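You operate a simulated robot arm through the tools that you are given. There is no shell and no other tool.

You are at the controls of a simulated two-armed robot. One attempt, no reset.

Task
Gauge both short cores and sort them into the GOOD and TIGHT bins.
Fine: try each with this bench's green plug gauge before it moves; the gauge goes back to its spot. Set down upright: green plug gauge of the packing bench.

It is judged by the outcome, as a careful person would: the job done as asked, and still so three seconds after it is handed in. It fails if anything else is knocked over, pushed out of place, dropped, spilled or broken.

Robot
Two 7-joint arms with fingered hands on one trunk that stands fixed in place. Base frame: the origin is at the foot of the trunk, x ahead of it, y to its left, z up; the work surface is at about z = 0.82. Readings come in m, degrees, newtons and seconds.
The left shoulder is at [0.07, 0.171, 1.322], the right one opposite. Payload 5 kg a hand.
The TCP of each hand is the grasp point between the finger pads, 0.043 m short of the fingertips. In the tool frame z runs along the fingers and y along their closing line. Largest opening 0.144 m; the body of the gripper starts 0.05 m behind the TCP. The gripper is a hand of 5 fingers: y runs from the thumb to the fingers, the wrist lies at [-0.021, -0.124, -0.221] in the tool frame, and closing takes about 1.5 s.
Orientation is told as [roll, pitch, yaw] about the base's x, y, z axes, in that order, counted from this pose: with the fingers straight down and the wrist toward the robot, the tool's x, y and z point along [0, 1, 0], [1, 0, 0] and [0, 0, -1] of the base frame.

Tools
- The arms move only by the tool move_arm. It takes "left_plan", "right_plan" or both (then of equal length, played together; a hand with none holds still); each is a list that holds one entry, the list of rows, each a list of 6 numbers: the turn, a rotation vector about the tool's x, y, z in degrees, then the shift along the tool's x, y, z in m. In form: [[[ax, ay, az, tx, ty, tz], ...]]. A call has 1 to 20 rows; each row shifts and turns the commanded pose from where the row before left it, along the tool's axes as they then stand. "left_jaw" and "right_jaw" are, for a hand that has rows, the finger opening in m, from 0 to 0.144, set as the call begins (left out, the last holds). A row lasts 0.2 s, in which the tool goes at most 0.05 m and 8.6 degrees; a call with a longer step from one row to the next is refused whole, and so is a gripper value outside its range. Where a pose cannot be reached the arm comes as near as it can. A force on the tool above 50 N (or 10 N above the force at the start of the call, whichever is more), or a blocked arm, ends the call early, and 0.2 s more pass. The fingers move at their own pace (about 0.045 m/s each) and stop on an object; they squeeze with about 27 N. The grip force told is the motor's: it shows also when the fingers shut on nothing. Time passes only in rows, and 0.2 s behind the last, so rows that do not move let the fingers close. The reply holds the time, the measured pose of the TCP, the force on the tool along the base axes, the opening and the grip force, in the units named above and with some noise, with the torque about the TCP (base axes, N m) and any sound that the robot's microphone picked up.
- Cameras (640 x 400 px; columns grow to the right, rows downward): "scene" is now at [0.1268, -0.0341, 1.5588]; the picture's right is [-0.46, -0.89, 0.00], its down [-0.57, 0.30, -0.77] and it looks along [0.68, -0.36, -0.64] (base axes); focal length 343 px, centre (320, 200). "left" rides on the left gripper at [-0.086, -0.108, -0.168] in its tool frame; the picture's right is [-0.80, -0.28, 0.53], its down [0.54, -0.73, 0.42] and it looks along [0.27, 0.63, 0.73] (tool axes); focal length 275 px, centre (320, 200). "right" rides on the right gripper at [0.086, -0.109, -0.168] in its tool frame; the picture's right is [-0.80, 0.28, -0.53], its down [-0.54, -0.73, 0.42] and it looks along [-0.27, 0.63, 0.73] (tool axes); focal length 275 px, centre (320, 200). There is no depth. A picture from a camera that has moved, and an enlarged one, comes with that camera's place and axes in the base frame and with its lens. The place of the scene camera against the robot may be out by one fixed shift of up to 0.018 m in any direction.
- capture(camera): a new picture of that camera. No time passes.
- move_column(by): slides the trunk up (or, below 0, down) by that many m; the arms and the scene camera ride with it, the base frame stays. It gives what a move gives, with no picture.
- set_fingers(index, middle, ring, little, thumb_bend, thumb_turn, hand): sets how far each is bent, from 0 (flat) to 1 (curled in); at 0.3 the hand is open as for a grip, at 0.7 the pads meet at the TCP. One left out holds its place. A second passes; each finger stops where it meets its share of the squeeze, and holds until it gets a number again. A gripper value or a shape takes the hand back. It gives what a move gives, with no picture; readings hold the bend of each and the force on index, middle, ring, little, thumb and palm. thumb_turn goes from beside the hand (0) to across from the fingers (1), as for a grip.
- grasp_type(shape, hand): the hand has 5 fingers and takes this shape, open, in about a second: jaw (thumb against the fingers, like two jaws); tri (thumb and two fingers); tip (a fingertip pinch); poke (one finger out to press); point (the index stretched); flat (the hand flat); cup (the hand cupped); fist (a fist). The gripper value then closes the fingers along that shape, each until it touches; the sizes above hold for jaw. It gives what a move gives, with no picture.
- head_to(pan, tilt): turns the head with the scene camera to pan (to the left, within 86 degrees either way) and tilt (down, from -29 to 69), counted from straight ahead of the robot. It gives what a move gives.
- inspect(camera, box): a new picture of the part [left, top, right, bottom] of that camera's present view, enlarged. No time passes.
- close_job(): hands the job in; it is judged then, once.

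Nothing tells you positions but the pictures and the camera data. Unless the task says otherwise, let go and move clear before handing in.

The tools are called after "Call:" as a command line: name --argument value ..., lists and objects as JSON in quotes. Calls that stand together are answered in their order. move_arm: Moves the arms, as the interface text tells. Its arguments: {"type":"object","properties":{"left_plan":{"type":"array"},"left_jaw":{"type":"number"},"right_plan":{"type":"array"},"right_jaw":{"type":"number"}},"required":[]} The other tools are called the same way: move_column (by) slides the trunk up or down; grasp_type (shape, hand) gives the hand a shape; set_fingers (index, middle, ring, little, thumb_bend, thumb_turn, hand) moves the fingers one by one; head_to (pan, tilt) turns the head that bears the scene camera; capture (camera) takes a picture; inspect (camera, box) takes an enlarged picture of a part of a camera's view; close_job () hands the job in.

At the start:

```text
time: 0.0
left_ee_pos: [0.813, -0.0015, 1.2436]
left_orientation: [0.0, -0.1, 0.0]
left_force: [0.9, 1.1, 0.9]
left_moment: [0.02, -0.03, 0.03]
left_finger_gap: 0.1435
left_finger_force: 0.1
left_shape: jaw
left_bend: [0.3, 0.3, 0.3, 0.3, 0.3, 0.98]
left_finger forces: [0.0, 0.0, 0.1, 0.0, 0.0, 0.0]
right_ee_pos: [0.4792, -0.4951, 1.1682]
right_orientation: [0.2, -0.1, 0.0]
right_force: [0.4, -0.3, 0.0]
right_moment: [-0.02, 0.03, -0.04]
right_finger_gap: 0.1435
right_finger_force: 0.0
right_shape: jaw
right_bend: [0.3, 0.3, 0.3, 0.3, 0.3, 0.98]
right_finger forces: [0.0, 0.0, 0.0, 0.0, 0.0, 0.1]
trunk travel left (down, up): [-0.42, 0.52]
head pan, tilt: [-27.7, 39.8]
```

scene: 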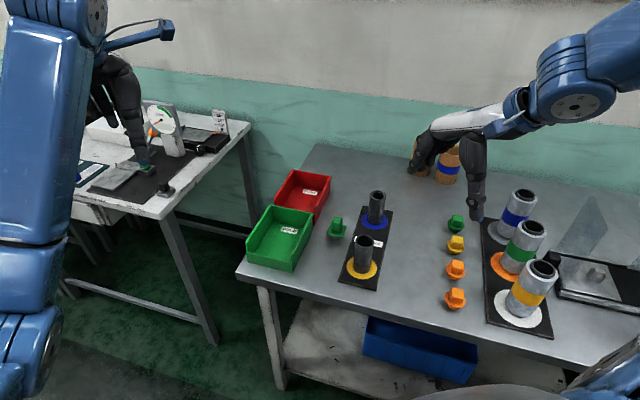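
right: 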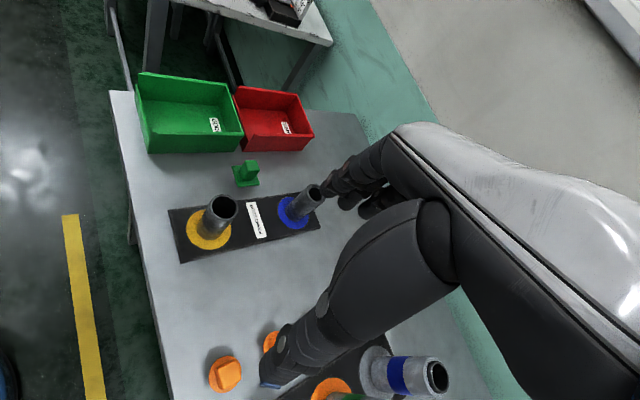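
left: 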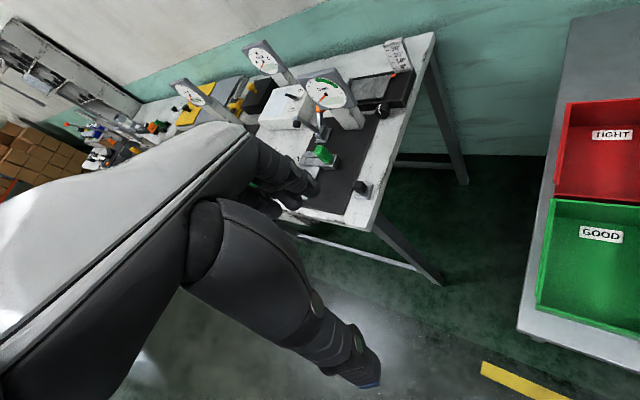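

I see two benches: the near right one has the GOOD (green) and TIGHT (red) bins, two dark short tubes on a mat, and several coloured plugs. I will look closer before moving anything.

Call:
inspect --camera "scene" --box '[230, 150, 410, 300]'

Call:
inspect --camera "scene" --box '[400, 120, 640, 350]'

Call:
inspect --camera "right" --box '[120, 60, 400, 280]'

Call:
inspect --camera "scene" --box '[70, 80, 250, 220]'

```text
2.67 times, centred on (320, 225) of scene
camera zoom: at [0.1268, -0.0341, 1.5588], right [-0.46, -0.89, 0.0], down [-0.57, 0.3, -0.77], along [0.68, -0.36, -0.64], focal length 915 px, centre (320, 133)
```

zoom: 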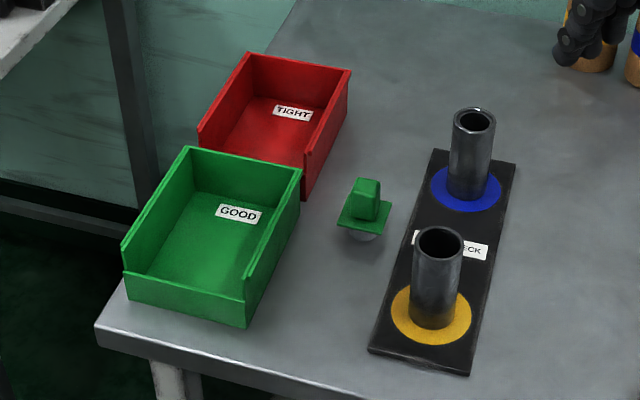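

```text
1.74 times, centred on (520, 235) of scene
camera zoom: at [0.1268, -0.0341, 1.5588], right [-0.46, -0.89, 0.0], down [-0.57, 0.3, -0.77], along [0.68, -0.36, -0.64], focal length 597 px, centre (-28, 139)
```

zoom: 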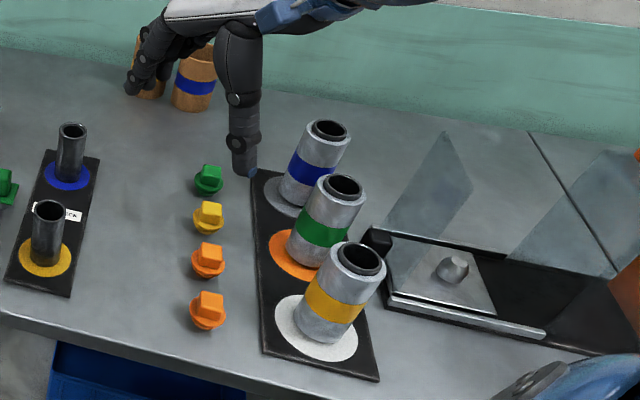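

```text
1.82 times, centred on (260, 170) of right
camera zoom: at [0.3702, -0.4082, 1.3352], right [0.28, -0.8, 0.53], down [-0.73, -0.54, -0.42], along [0.63, -0.27, -0.73], focal length 500 px, centre (429, 254)
```

zoom: 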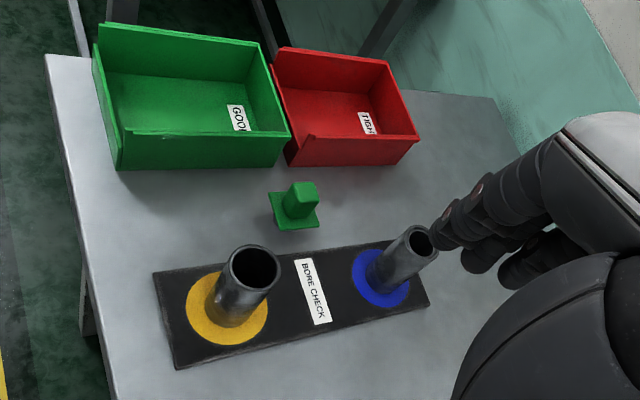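

```text
2.86 times, centred on (160, 150) of scene
camera zoom: at [0.1268, -0.0341, 1.5588], right [-0.46, -0.89, 0.0], down [-0.57, 0.3, -0.77], along [0.68, -0.36, -0.64], focal length 980 px, centre (777, 343)
```

zoom: 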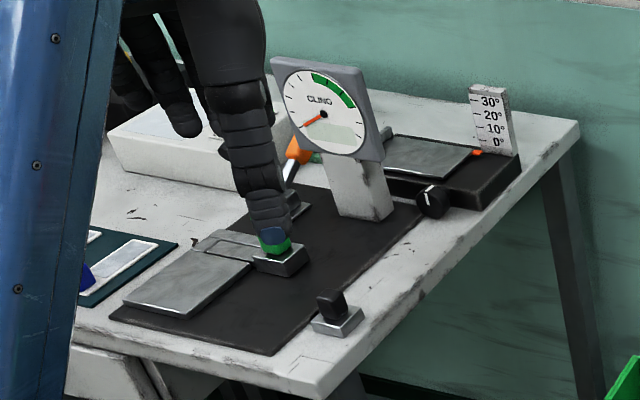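

The gauge looks like the green square-flanged plug at about (0.74, -0.41), between the bins and the BORE CHECK mat. I put the yellow-spot core at about (0.60, -0.41) and the blue-spot core at about (0.74, -0.55), both near 0.11 m tall. The bench is turned about 45°, so I'll turn the right hand to match it and take a closer look.

Call:
move_arm --right_plan '[[[0, 0, 7.5, 0, 0, 0], [0, 0, 7.5, 0, 0, 0], [0, 0, 7.5, 0, 0, 0], [0, 0, 7.5, 0, 0, 0], [0, 0, 7.5, 0, 0, 0], [0, 0, 7.5, 0, 0, 0]]]'

Call:
capture --camera "right"

Call:
capture --camera "scene"

```text
time: 1.4
left_ee_pos: [0.8144, -0.0006, 1.2439]
left_orientation: [0.0, 0.0, 0.0]
left_force: [-0.2, 0.2, 0.6]
left_moment: [0.02, 0.04, 0.0]
left_finger_gap: 0.1434
left_finger_force: 0.1
left_shape: jaw
left_bend: [0.3, 0.3, 0.3, 0.3, 0.3, 0.98]
left_finger forces: [0.0, 0.0, 0.0, 0.0, 0.1, 0.1]
right_ee_pos: [0.4792, -0.4949, 1.1681]
right_orientation: [0.1, 0.0, -45.1]
right_force: [-0.5, -0.4, -0.1]
right_moment: [0.0, 0.03, -0.01]
right_finger_gap: 0.1437
right_finger_force: 0.0
right_shape: jaw
right_bend: [0.3, 0.3, 0.3, 0.3, 0.3, 0.98]
right_finger forces: [0.0, 0.0, 0.0, 0.0, 0.0, 0.0]
trunk travel left (down, up): [-0.42, 0.52]
head pan, tilt: [-27.7, 39.8]
```

```text
taken
camera right: at [0.4636, -0.3563, 1.3348], right [-0.36, -0.76, 0.53], down [-0.9, 0.13, -0.42], along [0.25, -0.63, -0.73], focal length 275 px, centre (320, 200)
```

right: 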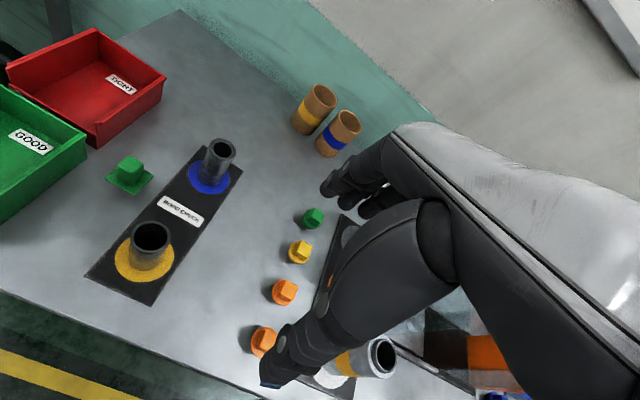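

```text
taken
camera scene: at [0.1279, -0.0341, 1.5587], right [-0.46, -0.89, 0.0], down [-0.57, 0.3, -0.77], along [0.68, -0.36, -0.64], focal length 343 px, centre (320, 200)
```

scene: 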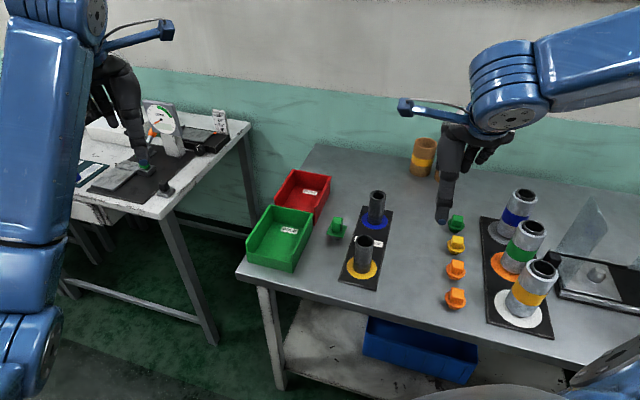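

The hand is now square to the bench. I'll zoom in on the gauge, the cores and the row of other plugs.

Call:
inspect --camera "right" --box '[70, 120, 250, 310]'

Call:
inspect --camera "scene" --box '[310, 175, 410, 295]'

Call:
inspect --camera "scene" --box '[425, 200, 485, 320]'

Call:
inspect --camera "right" --box '[240, 190, 340, 270]'

```text
2.11 times, centred on (160, 215) of right
camera zoom: at [0.4636, -0.3563, 1.3348], right [-0.36, -0.76, 0.53], down [-0.9, 0.13, -0.42], along [0.25, -0.63, -0.73], focal length 580 px, centre (657, 168)
```

zoom: 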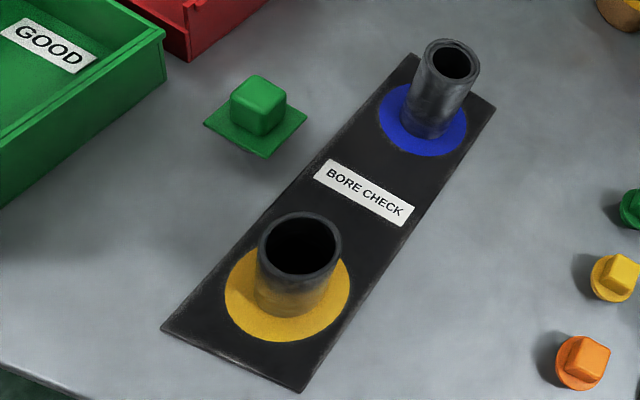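

```text
3.33 times, centred on (360, 235) of scene
camera zoom: at [0.1279, -0.0341, 1.5587], right [-0.46, -0.89, 0.0], down [-0.57, 0.3, -0.77], along [0.68, -0.36, -0.64], focal length 1143 px, centre (187, 83)
```

zoom: 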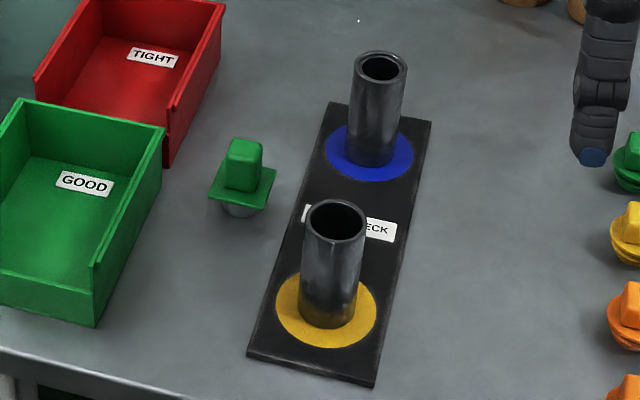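

```text
3.33 times, centred on (455, 260) of scene
camera zoom: at [0.1279, -0.0341, 1.5587], right [-0.46, -0.89, 0.0], down [-0.57, 0.3, -0.77], along [0.68, -0.36, -0.64], focal length 1143 px, centre (-130, 0)
```

zoom: 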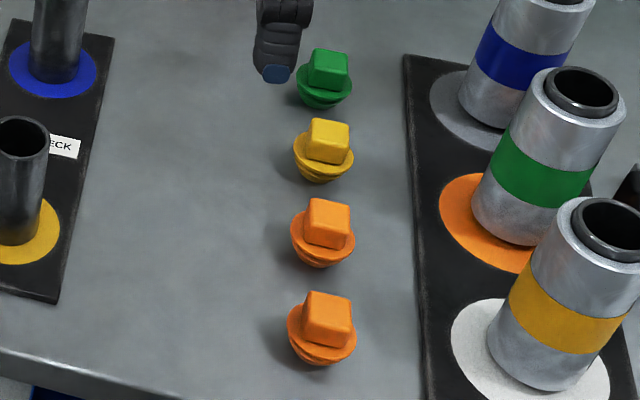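

```text
5.00 times, centred on (290, 230) of right
camera zoom: at [0.4636, -0.3563, 1.3348], right [-0.36, -0.76, 0.53], down [-0.9, 0.13, -0.42], along [0.25, -0.63, -0.73], focal length 1376 px, centre (470, 50)
```

zoom: 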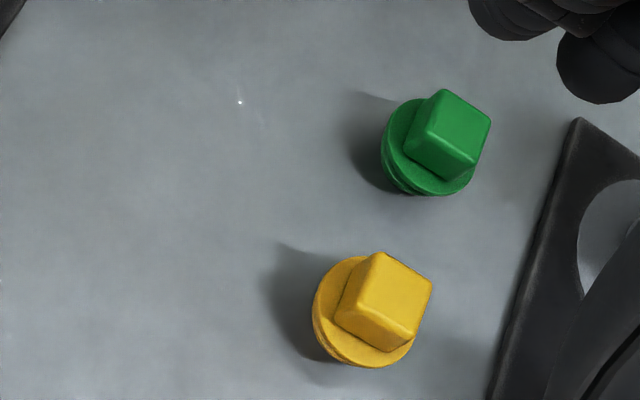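

The gauge has a square flange, a block handle and a silver plug below. The other coloured pieces are threaded stoppers for the long flasks. I'll bring the right hand high above the gauge and check alignment.

Call:
move_arm --right_plan '[[[0, 0, 0, 0.031, 0.0156, 0.01], [0, 0, 0, 0.031, 0.0156, 0.01], [0, 0, 0, 0.031, 0.0156, 0.01], [0, 0, 0, 0.031, 0.0156, 0.01], [0, 0, 0, 0.031, 0.0156, 0.01], [0, 0, 0, 0.031, 0.0156, 0.01], [0, 0, 0, 0.031, 0.0156, 0.01], [0, 0, 0, 0.031, 0.0156, 0.01], [0, 0, 0, 0, 0, 0]]]' --right_jaw 0.08

Call:
capture --camera "right"

Call:
inspect --camera "scene" --box '[250, 80, 450, 290]'

```text
time: 3.4
left_ee_pos: [0.8124, -0.0017, 1.2441]
left_orientation: [0.0, -0.1, -0.1]
left_force: [-0.3, 0.4, 0.2]
left_moment: [-0.01, -0.02, 0.04]
left_finger_gap: 0.1437
left_finger_force: 0.1
left_shape: jaw
left_bend: [0.3, 0.3, 0.3, 0.3, 0.3, 0.98]
left_finger forces: [0.0, 0.0, 0.0, 0.1, 0.1, 0.0]
right_ee_pos: [0.7385, -0.4082, 1.0882]
right_orientation: [0.1, 0.0, -45.0]
right_force: [-0.3, 0.9, 0.4]
right_moment: [0.01, -0.01, 0.02]
right_finger_gap: 0.0806
right_finger_force: 0.0
right_shape: jaw
right_bend: [0.74, 0.42, 0.39, 0.41, 0.67, 1.0]
right_finger forces: [0.0, 0.0, 0.0, 0.1, 0.0, 0.0]
trunk travel left (down, up): [-0.42, 0.52]
head pan, tilt: [-27.7, 39.8]
```

```text
taken
camera right: at [0.7226, -0.2702, 1.255], right [-0.36, -0.76, 0.53], down [-0.9, 0.13, -0.42], along [0.25, -0.63, -0.73], focal length 275 px, centre (320, 200)
```

right: 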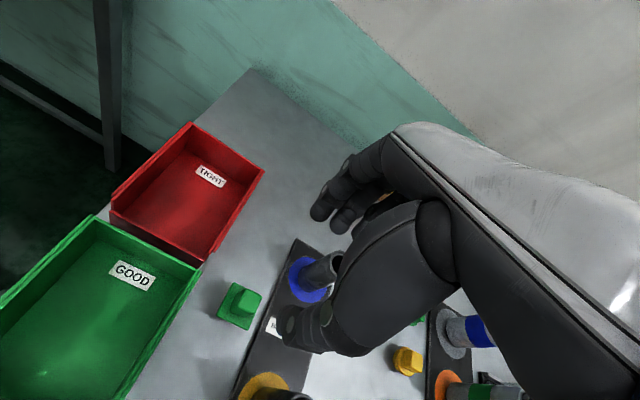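

```text
1.90 times, centred on (350, 185) of scene
camera zoom: at [0.1254, -0.0346, 1.5589], right [-0.46, -0.89, 0.0], down [-0.57, 0.3, -0.77], along [0.68, -0.36, -0.64], focal length 653 px, centre (263, 229)
```

zoom: 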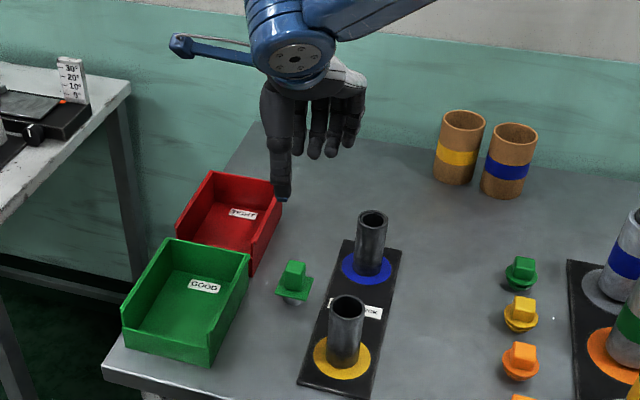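

The hand hangs above the gauge with thumb and index opposed at the TCP and the other fingers toward bench-right. The bend readings look uneven, so I'll zoom in on the hand.

Call:
inspect --camera "scene" --box '[310, 100, 380, 150]'

Call:
move_arm --right_plan '[[[0, 0, 0, 0, 0, 0], [0, 0, 0, 0, 0, 0], [0, 0, 0, 0, 0, 0], [0, 0, 0, 0, 0, 0], [0, 0, 0, 0, 0, 0], [0, 0, 0, 0, 0, 0]]]' --right_jaw 0.06

Call:
inspect --camera "scene" --box '[310, 100, 380, 150]'

```text
8.00 times, centred on (345, 125) of scene
camera zoom: at [0.1254, -0.0346, 1.5589], right [-0.46, -0.89, 0.0], down [-0.57, 0.3, -0.77], along [0.68, -0.36, -0.64], focal length 2744 px, centre (120, 800)
```

zoom: 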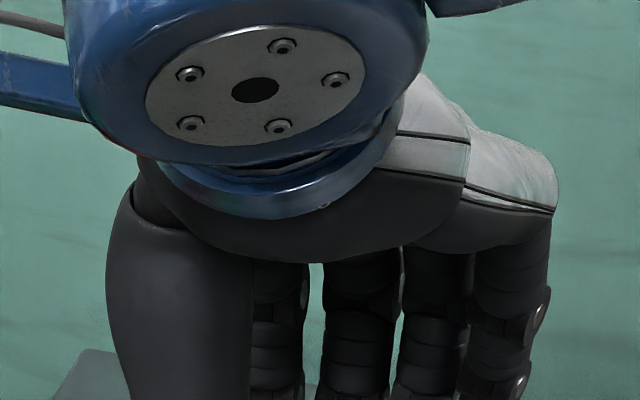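

```text
time: 4.8
left_ee_pos: [0.8121, -0.0007, 1.2429]
left_orientation: [0.0, 0.0, 0.0]
left_force: [0.7, 0.1, -0.4]
left_moment: [0.01, 0.03, -0.01]
left_finger_gap: 0.1434
left_finger_force: 0.0
left_shape: jaw
left_bend: [0.3, 0.3, 0.3, 0.3, 0.3, 0.98]
left_finger forces: [0.0, 0.1, 0.1, 0.0, 0.1, 0.0]
right_ee_pos: [0.7395, -0.4078, 1.0866]
right_orientation: [-0.1, 0.1, -45.0]
right_force: [0.3, 0.1, 0.3]
right_moment: [-0.03, 0.03, 0.01]
right_finger_gap: 0.0607
right_finger_force: 0.1
right_shape: jaw
right_bend: [0.74, 0.48, 0.45, 0.43, 0.72, 1.0]
right_finger forces: [0.0, 0.1, 0.0, 0.1, 0.1, 0.1]
trunk travel left (down, up): [-0.42, 0.52]
head pan, tilt: [-27.7, 39.8]
```

```text
8.00 times, centred on (345, 125) of scene
camera zoom: at [0.1271, -0.034, 1.5587], right [-0.46, -0.89, 0.0], down [-0.57, 0.3, -0.77], along [0.68, -0.36, -0.64], focal length 2744 px, centre (120, 800)
```

zoom: 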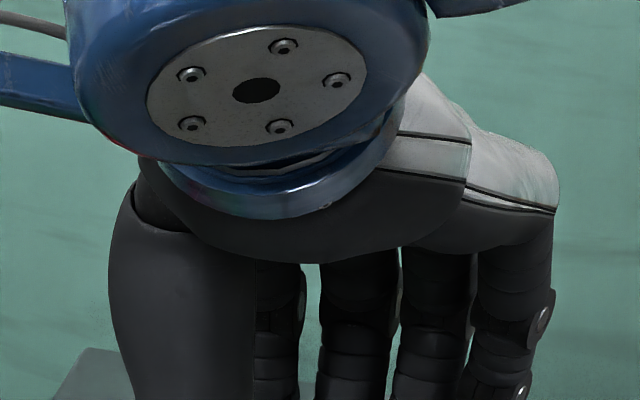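

Call:
inspect --camera "scene" --box '[305, 130, 375, 180]'

Call:
inspect --camera "right" --box '[200, 150, 440, 370]'

```text
8.00 times, centred on (340, 155) of scene
camera zoom: at [0.1271, -0.034, 1.5587], right [-0.46, -0.89, 0.0], down [-0.57, 0.3, -0.77], along [0.68, -0.36, -0.64], focal length 2744 px, centre (160, 560)
```

zoom: 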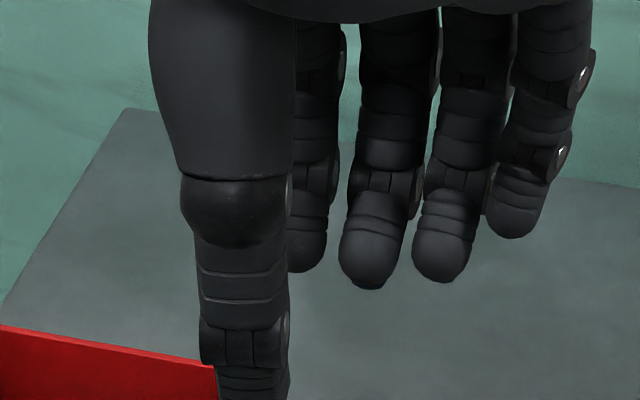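

```text
1.82 times, centred on (320, 260) of right
camera zoom: at [0.7235, -0.2698, 1.2543], right [-0.36, -0.76, 0.53], down [-0.9, 0.13, -0.42], along [0.25, -0.63, -0.73], focal length 500 px, centre (320, 91)
```

zoom: 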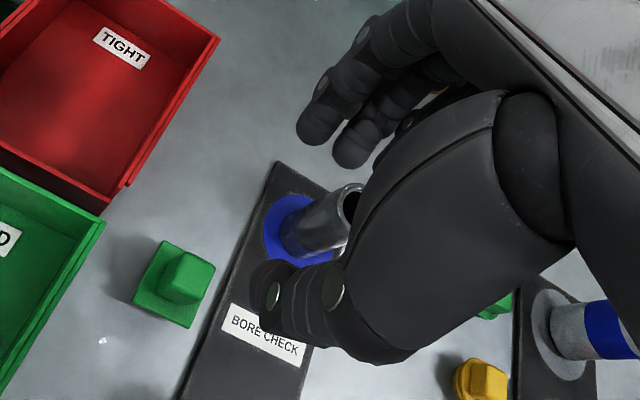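

Call:
inspect --camera "right" --box '[200, 260, 280, 320]'

Call:
inspect --camera "scene" --box '[310, 205, 366, 245]'

```text
6.67 times, centred on (240, 290) of right
camera zoom: at [0.7235, -0.2698, 1.2543], right [-0.36, -0.76, 0.53], down [-0.9, 0.13, -0.42], along [0.25, -0.63, -0.73], focal length 1835 px, centre (853, -400)
```

zoom: 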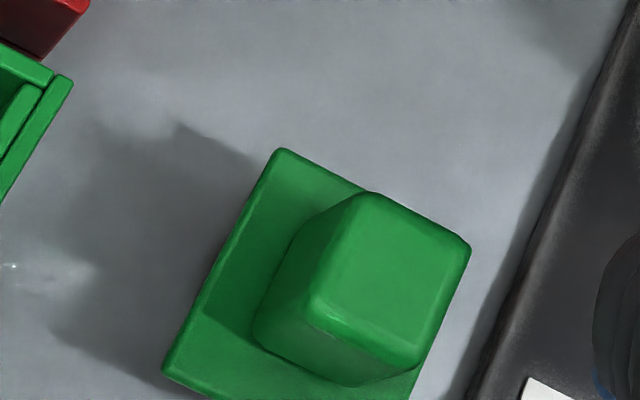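

```text
10.00 times, centred on (338, 225) of scene
camera zoom: at [0.1271, -0.034, 1.5587], right [-0.46, -0.89, 0.0], down [-0.57, 0.3, -0.77], along [0.68, -0.36, -0.64], focal length 3430 px, centre (140, -50)
```

zoom: 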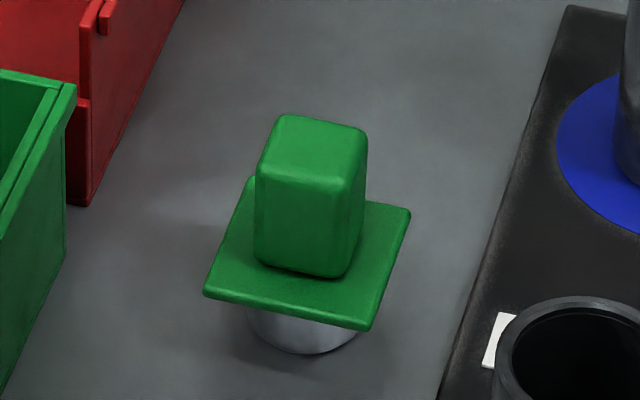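

The right camera puts the gauge centre at about (0.729, -0.413), with the flange top near z 0.846 and the handle top near 0.884. Before descending, I'll close the fingers to handle width in the air to see where the tips meet.

Call:
move_arm --right_plan '[[[0, 0, 0, 0, 0, 0], [0, 0, 0, 0, 0, 0], [0, 0, 0, 0, 0, 0], [0, 0, 0, 0, 0, 0], [0, 0, 0, 0, 0, 0], [0, 0, 0, 0, 0, 0]]]' --right_jaw 0.026

Call:
inspect --camera "right" --box '[240, 150, 440, 350]'

Call:
inspect --camera "scene" --box '[300, 110, 380, 200]'

```text
time: 6.2
left_ee_pos: [0.8142, -0.0013, 1.2427]
left_orientation: [0.0, 0.0, 0.0]
left_force: [0.3, -0.2, 0.5]
left_moment: [-0.01, -0.01, -0.03]
left_finger_gap: 0.1437
left_finger_force: 0.1
left_shape: jaw
left_bend: [0.3, 0.3, 0.3, 0.3, 0.3, 0.98]
left_finger forces: [0.0, 0.0, 0.0, 0.1, 0.0, 0.0]
right_ee_pos: [0.7383, -0.4077, 1.0879]
right_orientation: [0.0, 0.0, -45.0]
right_force: [-0.7, -0.9, 0.2]
right_moment: [0.01, -0.01, 0.02]
right_finger_gap: 0.0267
right_finger_force: 0.1
right_shape: jaw
right_bend: [0.73, 0.6, 0.58, 0.55, 0.74, 1.0]
right_finger forces: [0.0, 0.0, 0.0, 0.0, 0.0, 0.0]
trunk travel left (down, up): [-0.42, 0.52]
head pan, tilt: [-27.7, 39.8]
```

```text
2.00 times, centred on (340, 250) of right
camera zoom: at [0.7234, -0.2699, 1.2543], right [-0.36, -0.76, 0.53], down [-0.9, 0.13, -0.42], along [0.25, -0.63, -0.73], focal length 551 px, centre (280, 100)
```

zoom: 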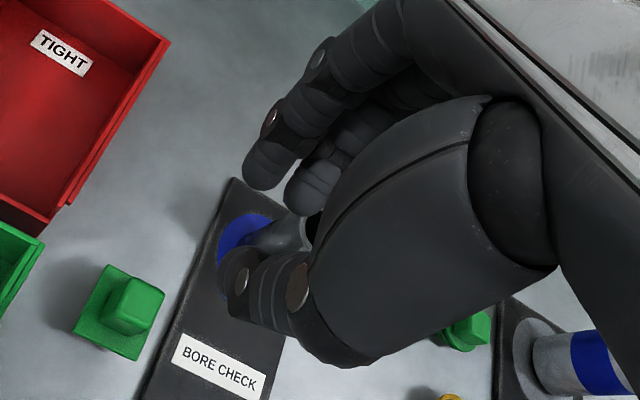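

```text
4.44 times, centred on (340, 155) of scene
camera zoom: at [0.1269, -0.0341, 1.5588], right [-0.46, -0.89, 0.0], down [-0.57, 0.3, -0.77], along [0.68, -0.36, -0.64], focal length 1525 px, centre (231, 400)
```

zoom: 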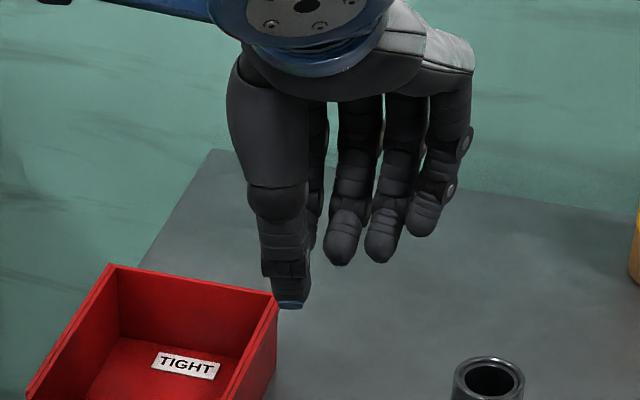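

The tips meet as the tool frame predicts, about 0.043 m below the TCP. I'll reopen and go halfway down over the gauge, then measure it again.

Call:
move_arm --right_plan '[[[0, 0, 0, -0.0035, -0.0011, 0.028], [0, 0, 0, -0.0035, -0.0011, 0.028], [0, 0, 0, -0.0035, -0.0011, 0.028], [0, 0, 0, 0, 0, 0.024], [0, 0, 0, 0, 0, 0], [0, 0, 0, 0, 0, 0]]]' --right_jaw 0.07

Call:
inspect --camera "right" --box '[200, 180, 360, 300]'

Call:
inspect --camera "scene" --box '[300, 130, 380, 250]'

```text
time: 7.6
left_ee_pos: [0.8122, -0.0015, 1.2431]
left_orientation: [0.0, -0.1, 0.0]
left_force: [-0.5, -0.3, -0.6]
left_moment: [-0.01, 0.02, -0.02]
left_finger_gap: 0.1436
left_finger_force: 0.0
left_shape: jaw
left_bend: [0.3, 0.3, 0.3, 0.3, 0.3, 0.98]
left_finger forces: [0.0, 0.1, 0.1, 0.0, 0.0, 0.1]
right_ee_pos: [0.7309, -0.4126, 0.9787]
right_orientation: [0.0, 0.1, -45.0]
right_force: [-0.6, -0.5, -0.6]
right_moment: [0.0, -0.01, 0.0]
right_finger_gap: 0.0697
right_finger_force: 0.3
right_shape: jaw
right_bend: [0.74, 0.45, 0.43, 0.41, 0.71, 1.0]
right_finger forces: [0.0, 0.0, 0.0, 0.1, 0.1, 0.0]
trunk travel left (down, up): [-0.42, 0.52]
head pan, tilt: [-27.7, 39.8]
```

```text
3.33 times, centred on (280, 240) of right
camera zoom: at [0.7153, -0.2743, 1.145], right [-0.36, -0.76, 0.53], down [-0.9, 0.13, -0.42], along [0.25, -0.63, -0.73], focal length 918 px, centre (453, 67)
```

zoom: 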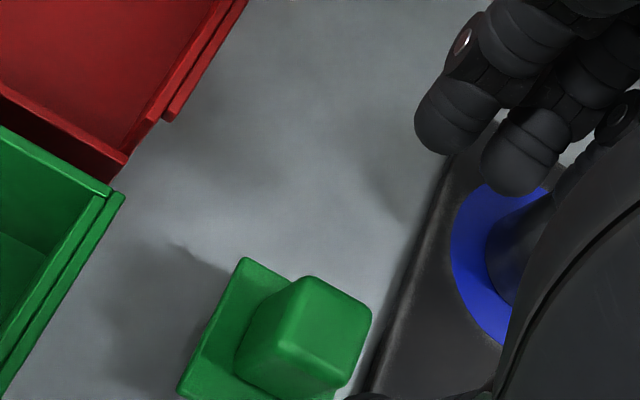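

```text
3.33 times, centred on (340, 190) of scene
camera zoom: at [0.1268, -0.0341, 1.5588], right [-0.46, -0.89, 0.0], down [-0.57, 0.3, -0.77], along [0.68, -0.36, -0.64], focal length 1143 px, centre (253, 233)
```

zoom: 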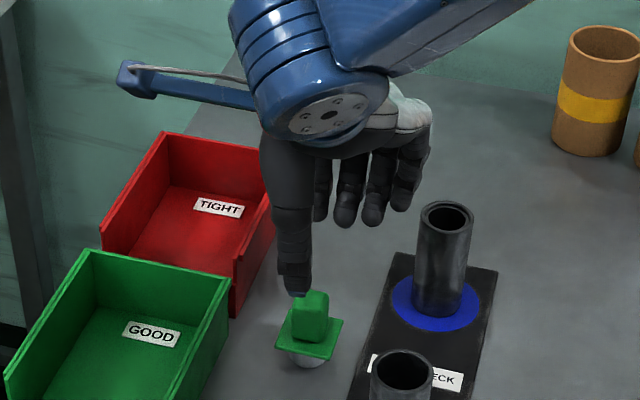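

Call:
inspect --camera "right" --box '[235, 255, 325, 315]'

Call:
capture --camera "right"

```text
6.67 times, centred on (280, 285) of right
camera zoom: at [0.7153, -0.2743, 1.145], right [-0.36, -0.76, 0.53], down [-0.9, 0.13, -0.42], along [0.25, -0.63, -0.73], focal length 1835 px, centre (587, -367)
```

zoom: 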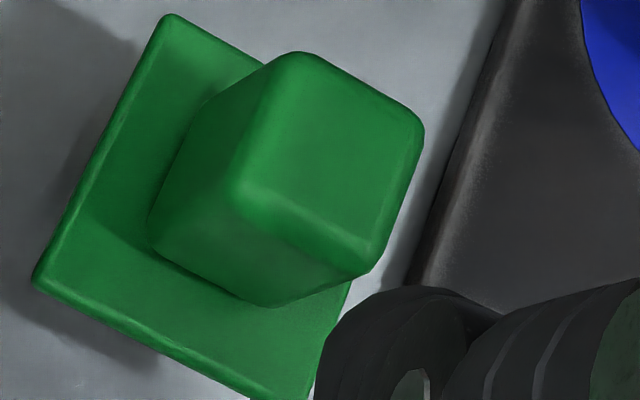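

```text
taken
camera right: at [0.7153, -0.2743, 1.145], right [-0.36, -0.76, 0.53], down [-0.9, 0.13, -0.42], along [0.25, -0.63, -0.73], focal length 275 px, centre (320, 200)
```

right: 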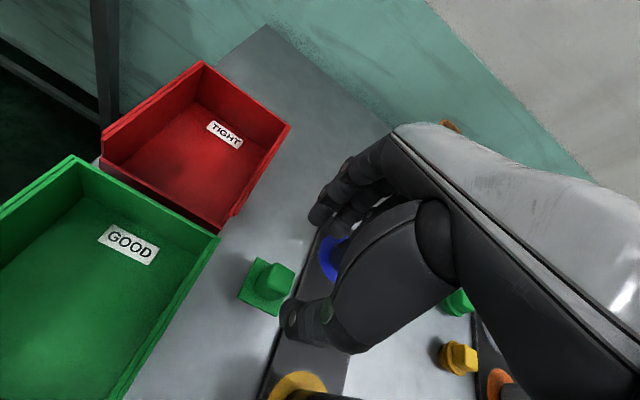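

Both measurements agree: the gauge centre is at (0.729, -0.413). I'll descend so the fingertips sit just above the flange on either side of the handle.

Call:
move_arm --right_plan '[[[0, 0, 0, -0.002, -0.0007, 0.02], [0, 0, 0, 0, 0, 0.02], [0, 0, 0, 0, 0, 0.02], [0, 0, 0, 0, 0, 0.015], [0, 0, 0, 0, 0, 0.006], [0, 0, 0, 0, 0, 0]]]'

Call:
capture --camera "right"

Call:
inspect --camera "right" --box '[240, 180, 360, 270]'

Call:
inspect --camera "scene" --box '[310, 190, 370, 245]'

```text
time: 9.0
left_ee_pos: [0.8134, -0.0007, 1.2423]
left_orientation: [0.0, 0.1, 0.1]
left_force: [-0.6, -0.2, 0.1]
left_moment: [0.0, 0.01, -0.01]
left_finger_gap: 0.1439
left_finger_force: 0.1
left_shape: jaw
left_bend: [0.3, 0.3, 0.3, 0.3, 0.3, 0.98]
left_finger forces: [0.0, 0.0, 0.1, 0.1, 0.1, 0.0]
right_ee_pos: [0.73, -0.4132, 0.9017]
right_orientation: [0.1, 0.1, -45.0]
right_force: [0.2, -0.5, 0.6]
right_moment: [0.02, 0.05, -0.02]
right_finger_gap: 0.0697
right_finger_force: 0.1
right_shape: jaw
right_bend: [0.74, 0.45, 0.43, 0.41, 0.71, 1.0]
right_finger forces: [0.0, 0.0, 0.0, 0.0, 0.0, 0.0]
trunk travel left (down, up): [-0.42, 0.52]
head pan, tilt: [-27.7, 39.8]
```

```text
taken
camera right: at [0.714, -0.276, 1.0684], right [-0.36, -0.76, 0.53], down [-0.9, 0.13, -0.42], along [0.25, -0.63, -0.73], focal length 275 px, centre (320, 200)
```

right: 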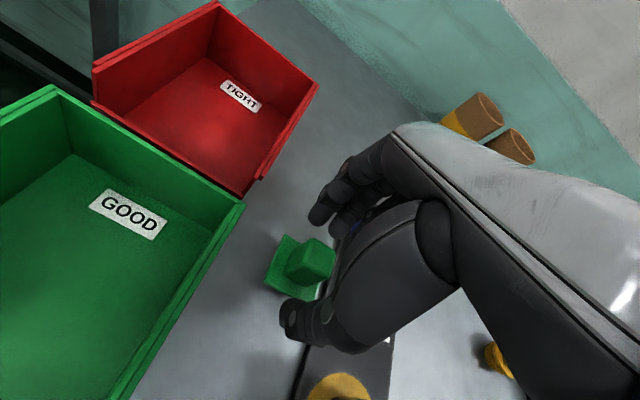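

```text
4.44 times, centred on (300, 225) of right
camera zoom: at [0.714, -0.276, 1.0684], right [-0.36, -0.76, 0.53], down [-0.9, 0.13, -0.42], along [0.25, -0.63, -0.73], focal length 1224 px, centre (409, 89)
```

zoom: 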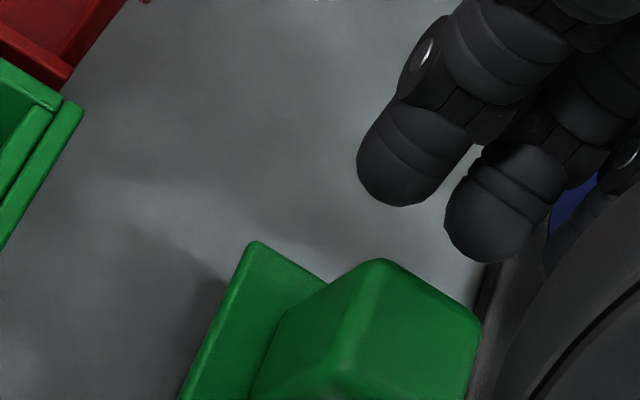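

```text
7.27 times, centred on (340, 218) of scene
camera zoom: at [0.1268, -0.0343, 1.5588], right [-0.46, -0.89, 0.0], down [-0.57, 0.3, -0.77], along [0.68, -0.36, -0.64], focal length 2495 px, centre (174, 73)
```

zoom: 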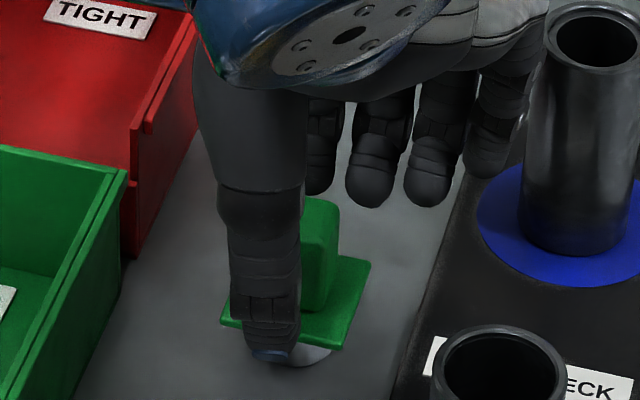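

The handle is centred between thumb and fingers. I'll drop a few more millimetres and close on it.

Call:
move_arm --right_plan '[[[0, 0, 0, 0, 0, 0.004], [0, 0, 0, 0, 0, 0.0045], [0, 0, 0, 0, 0, 0], [0, 0, 0, 0, 0, 0]]]'

Call:
move_arm --right_plan '[[[0, 0, 0, 0, 0, 0], [0, 0, 0, 0, 0, 0], [0, 0, 0, 0, 0, 0], [0, 0, 0, 0, 0, 0], [0, 0, 0, 0, 0, 0], [0, 0, 0, 0, 0, 0], [0, 0, 0, 0, 0, 0], [0, 0, 0, 0, 0, 0]]]' --right_jaw 0.0

Call:
capture --camera "right"

Call:
inspect --camera "scene" --box '[310, 190, 370, 245]'

```text
time: 10.0
left_ee_pos: [0.8125, -0.0009, 1.2429]
left_orientation: [0.0, 0.0, 0.0]
left_force: [1.0, 0.0, -0.5]
left_moment: [-0.02, 0.0, -0.01]
left_finger_gap: 0.1439
left_finger_force: 0.0
left_shape: jaw
left_bend: [0.3, 0.3, 0.3, 0.3, 0.3, 0.98]
left_finger forces: [0.0, 0.1, 0.0, 0.2, 0.1, 0.1]
right_ee_pos: [0.7291, -0.4136, 0.8917]
right_orientation: [0.0, 0.0, -44.9]
right_force: [0.9, 0.2, 0.0]
right_moment: [0.0, -0.02, 0.01]
right_finger_gap: 0.0696
right_finger_force: 0.3
right_shape: jaw
right_bend: [0.74, 0.45, 0.43, 0.41, 0.71, 1.0]
right_finger forces: [0.1, 0.0, 0.0, 0.0, 0.0, 0.0]
trunk travel left (down, up): [-0.42, 0.52]
head pan, tilt: [-27.7, 39.8]
```

```text
time: 11.8
left_ee_pos: [0.8127, -0.0003, 1.2436]
left_orientation: [0.0, 0.0, 0.0]
left_force: [0.1, -0.2, -0.1]
left_moment: [-0.01, 0.03, -0.02]
left_finger_gap: 0.1437
left_finger_force: 0.2
left_shape: jaw
left_bend: [0.3, 0.3, 0.3, 0.3, 0.3, 0.98]
left_finger forces: [0.0, 0.1, 0.0, 0.0, 0.0, 0.0]
right_ee_pos: [0.7301, -0.4132, 0.8917]
right_orientation: [0.0, 0.1, -45.0]
right_force: [-0.3, -0.4, 5.7]
right_moment: [-0.11, 0.0, -0.02]
right_finger_gap: 0.0286
right_finger_force: 26.6
right_shape: jaw
right_bend: [0.73, 0.58, 0.64, 0.62, 0.75, 1.0]
right_finger forces: [11.8, 10.3, 0.0, 0.0, 23.7, 0.1]
trunk travel left (down, up): [-0.42, 0.52]
head pan, tilt: [-27.7, 39.8]
```

```text
taken
camera right: at [0.7143, -0.2757, 1.0589], right [-0.36, -0.76, 0.53], down [-0.9, 0.13, -0.42], along [0.25, -0.63, -0.73], focal length 275 px, centre (320, 200)
```

right: 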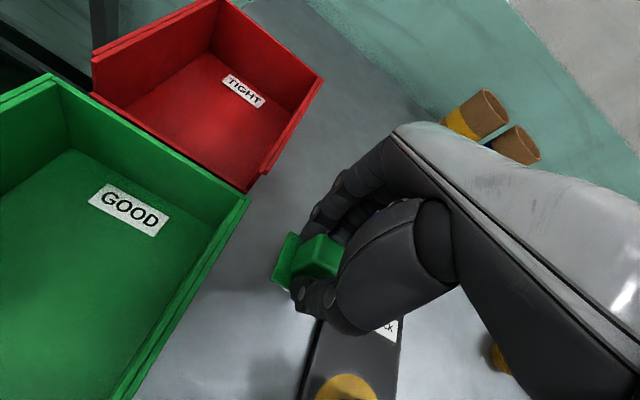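

```text
7.27 times, centred on (340, 218) of scene
camera zoom: at [0.1264, -0.0337, 1.5588], right [-0.46, -0.89, 0.0], down [-0.57, 0.3, -0.77], along [0.68, -0.36, -0.64], focal length 2495 px, centre (174, 73)
```

zoom: 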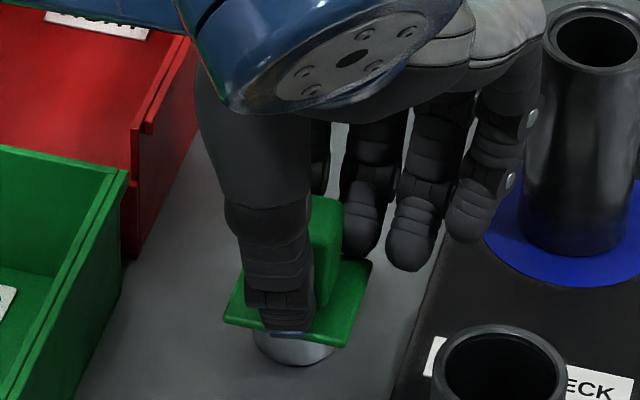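

The grip is good: 27 N with index, middle and thumb on the handle, and the gauge centre is at the TCP. I'll note its home TCP pose as (0.7297, -0.4134, 0.892), then lift straight up clear of the core tops.

Call:
move_arm --right_plan '[[[0, 0, 0, 0, 0, -0.005], [0, 0, 0, 0, 0, -0.015], [0, 0, 0, 0, 0, -0.03], [0, 0, 0, 0, 0, -0.03], [0, 0, 0, 0, 0, -0.03], [0, 0, 0, 0, 0, -0.03], [0, 0, 0, 0, 0, -0.02], [0, 0, 0, 0, 0, 0], [0, 0, 0, 0, 0, 0]]]'

Call:
capture --camera "right"

Call:
inspect --camera "scene" --box '[280, 100, 420, 300]'

Call:
inspect --camera "scene" --box '[310, 130, 370, 175]'

```text
time: 13.8
left_ee_pos: [0.8128, -0.0004, 1.2438]
left_orientation: [0.0, -0.1, 0.0]
left_force: [-0.5, -0.5, -0.7]
left_moment: [0.0, 0.03, 0.01]
left_finger_gap: 0.1436
left_finger_force: 0.0
left_shape: jaw
left_bend: [0.3, 0.3, 0.3, 0.3, 0.3, 0.98]
left_finger forces: [0.0, 0.1, 0.0, 0.0, 0.0, 0.1]
right_ee_pos: [0.728, -0.4121, 1.0512]
right_orientation: [0.0, 0.2, -45.0]
right_force: [0.0, -0.6, -1.7]
right_moment: [0.02, 0.01, 0.03]
right_finger_gap: 0.0281
right_finger_force: 27.0
right_shape: jaw
right_bend: [0.73, 0.58, 0.64, 0.62, 0.75, 1.0]
right_finger forces: [11.3, 10.2, 0.1, 0.0, 22.9, 0.1]
trunk travel left (down, up): [-0.42, 0.52]
head pan, tilt: [-27.7, 39.8]
```

```text
taken
camera right: at [0.7131, -0.2759, 1.2179], right [-0.36, -0.76, 0.53], down [-0.9, 0.13, -0.42], along [0.25, -0.63, -0.73], focal length 275 px, centre (320, 200)
```

right: 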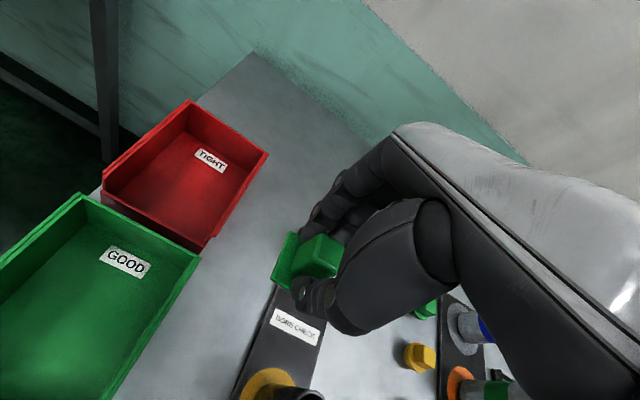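

```text
2.00 times, centred on (350, 200) of scene
camera zoom: at [0.1269, -0.0341, 1.5588], right [-0.46, -0.89, 0.0], down [-0.57, 0.3, -0.77], along [0.68, -0.36, -0.64], focal length 686 px, centre (260, 200)
```

zoom: 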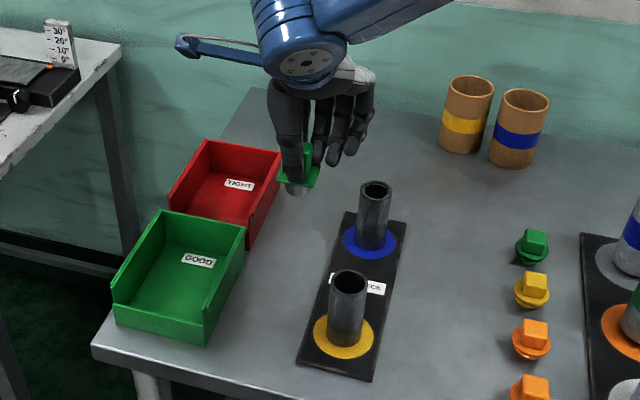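

```text
8.89 times, centred on (340, 152) of scene
camera zoom: at [0.1269, -0.0341, 1.5588], right [-0.46, -0.89, 0.0], down [-0.57, 0.3, -0.77], along [0.68, -0.36, -0.64], focal length 3049 px, centre (142, 622)
```

zoom: 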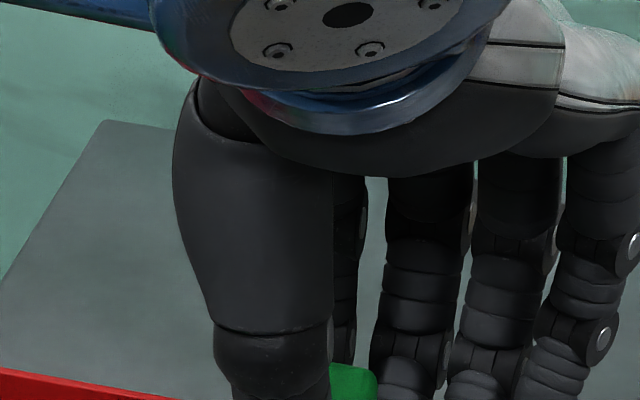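

Call:
inspect --camera "scene" --box '[310, 160, 370, 205]'

Call:
inspect --camera "right" --box '[250, 200, 370, 290]'

Call:
capture --camera "left"

```text
8.89 times, centred on (340, 182) of scene
camera zoom: at [0.1269, -0.0341, 1.5588], right [-0.46, -0.89, 0.0], down [-0.57, 0.3, -0.77], along [0.68, -0.36, -0.64], focal length 3049 px, centre (142, 356)
```

zoom: 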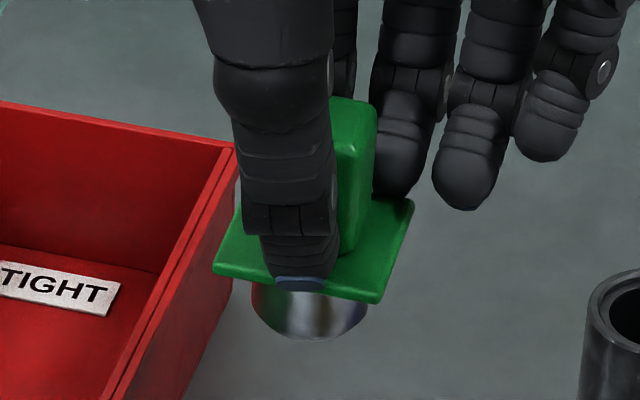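

```text
4.44 times, centred on (310, 245) of right
camera zoom: at [0.7131, -0.2759, 1.2179], right [-0.36, -0.76, 0.53], down [-0.9, 0.13, -0.42], along [0.25, -0.63, -0.73], focal length 1224 px, centre (364, 0)
```

zoom: 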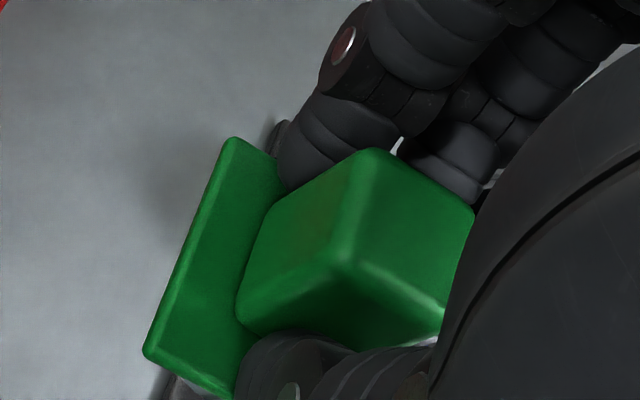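

```text
taken
camera left: at [0.7055, -0.0879, 1.4112], right [-0.28, -0.8, -0.53], down [-0.73, 0.54, -0.42], along [0.63, 0.27, -0.73], focal length 275 px, centre (320, 200)
```

left: 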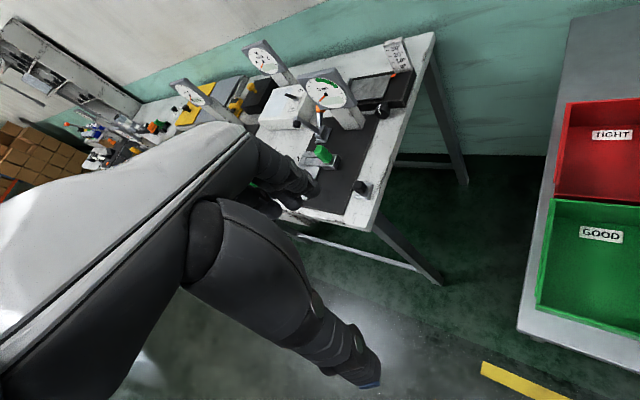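

The gauge hangs level in the hand with its plug clear. Next I'll move over the yellow-spot core, about (0.5945, -0.410), at a safe height.

Call:
move_arm --right_plan '[[[0, 0, 0, -0.0186, -0.0193, 0], [0, 0, 0, -0.0186, -0.0193, 0], [0, 0, 0, -0.0186, -0.0193, 0], [0, 0, 0, -0.0186, -0.0193, 0], [0, 0, 0, -0.0186, -0.0193, 0], [0, 0, 0, 0, 0, 0], [0, 0, 0, 0, 0, 0]]]'

Call:
capture --camera "right"

Call:
inspect --camera "right" --box '[190, 220, 350, 340]'

Call:
inspect --camera "scene" --box '[310, 180, 400, 290]'

```text
time: 15.4
left_ee_pos: [0.8137, -0.001, 1.2435]
left_orientation: [0.0, 0.0, -0.1]
left_force: [0.3, -0.3, -1.0]
left_moment: [0.04, 0.0, 0.03]
left_finger_gap: 0.1436
left_finger_force: 0.0
left_shape: jaw
left_bend: [0.3, 0.3, 0.3, 0.3, 0.3, 0.98]
left_finger forces: [0.0, 0.0, 0.0, 0.0, 0.0, 0.0]
right_ee_pos: [0.5965, -0.4118, 1.0536]
right_orientation: [0.0, 0.1, -45.0]
right_force: [0.2, 0.7, -0.7]
right_moment: [-0.02, 0.01, -0.01]
right_finger_gap: 0.028
right_finger_force: 27.7
right_shape: jaw
right_bend: [0.73, 0.58, 0.64, 0.62, 0.75, 1.0]
right_finger forces: [11.5, 9.9, 0.1, 0.0, 22.9, 0.0]
trunk travel left (down, up): [-0.42, 0.52]
head pan, tilt: [-27.7, 39.8]
```

```text
taken
camera right: at [0.5812, -0.2729, 1.221], right [-0.36, -0.76, 0.53], down [-0.9, 0.13, -0.42], along [0.25, -0.63, -0.73], focal length 275 px, centre (320, 200)
```

right: 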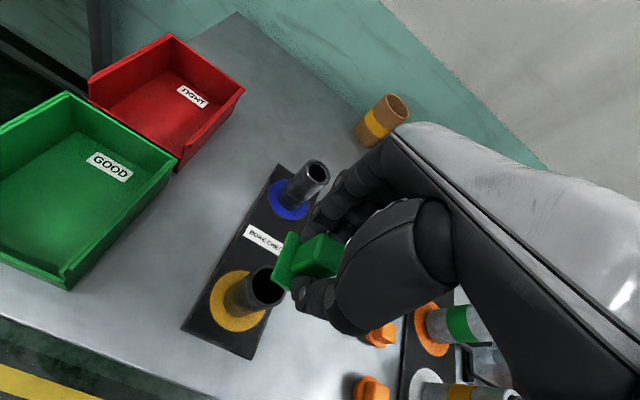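

```text
3.33 times, centred on (270, 280) of right
camera zoom: at [0.5812, -0.2729, 1.221], right [-0.36, -0.76, 0.53], down [-0.9, 0.13, -0.42], along [0.25, -0.63, -0.73], focal length 918 px, centre (487, -67)
```

zoom: 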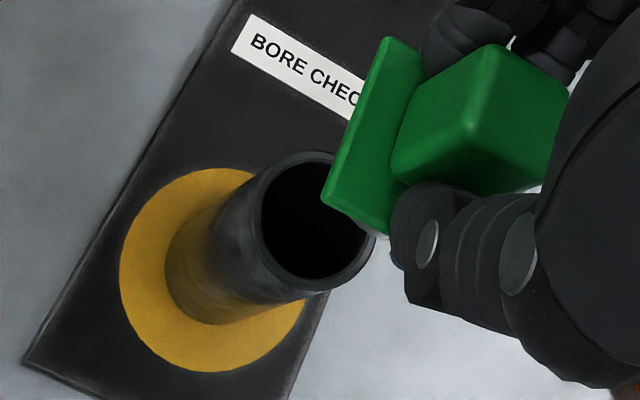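

```text
3.64 times, centred on (355, 235) of scene
camera zoom: at [0.1269, -0.0343, 1.5587], right [-0.46, -0.89, 0.0], down [-0.57, 0.3, -0.77], along [0.68, -0.36, -0.64], focal length 1247 px, centre (193, 73)
```

zoom: 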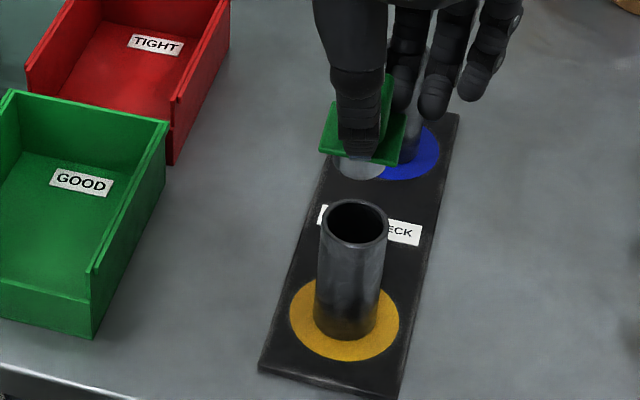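

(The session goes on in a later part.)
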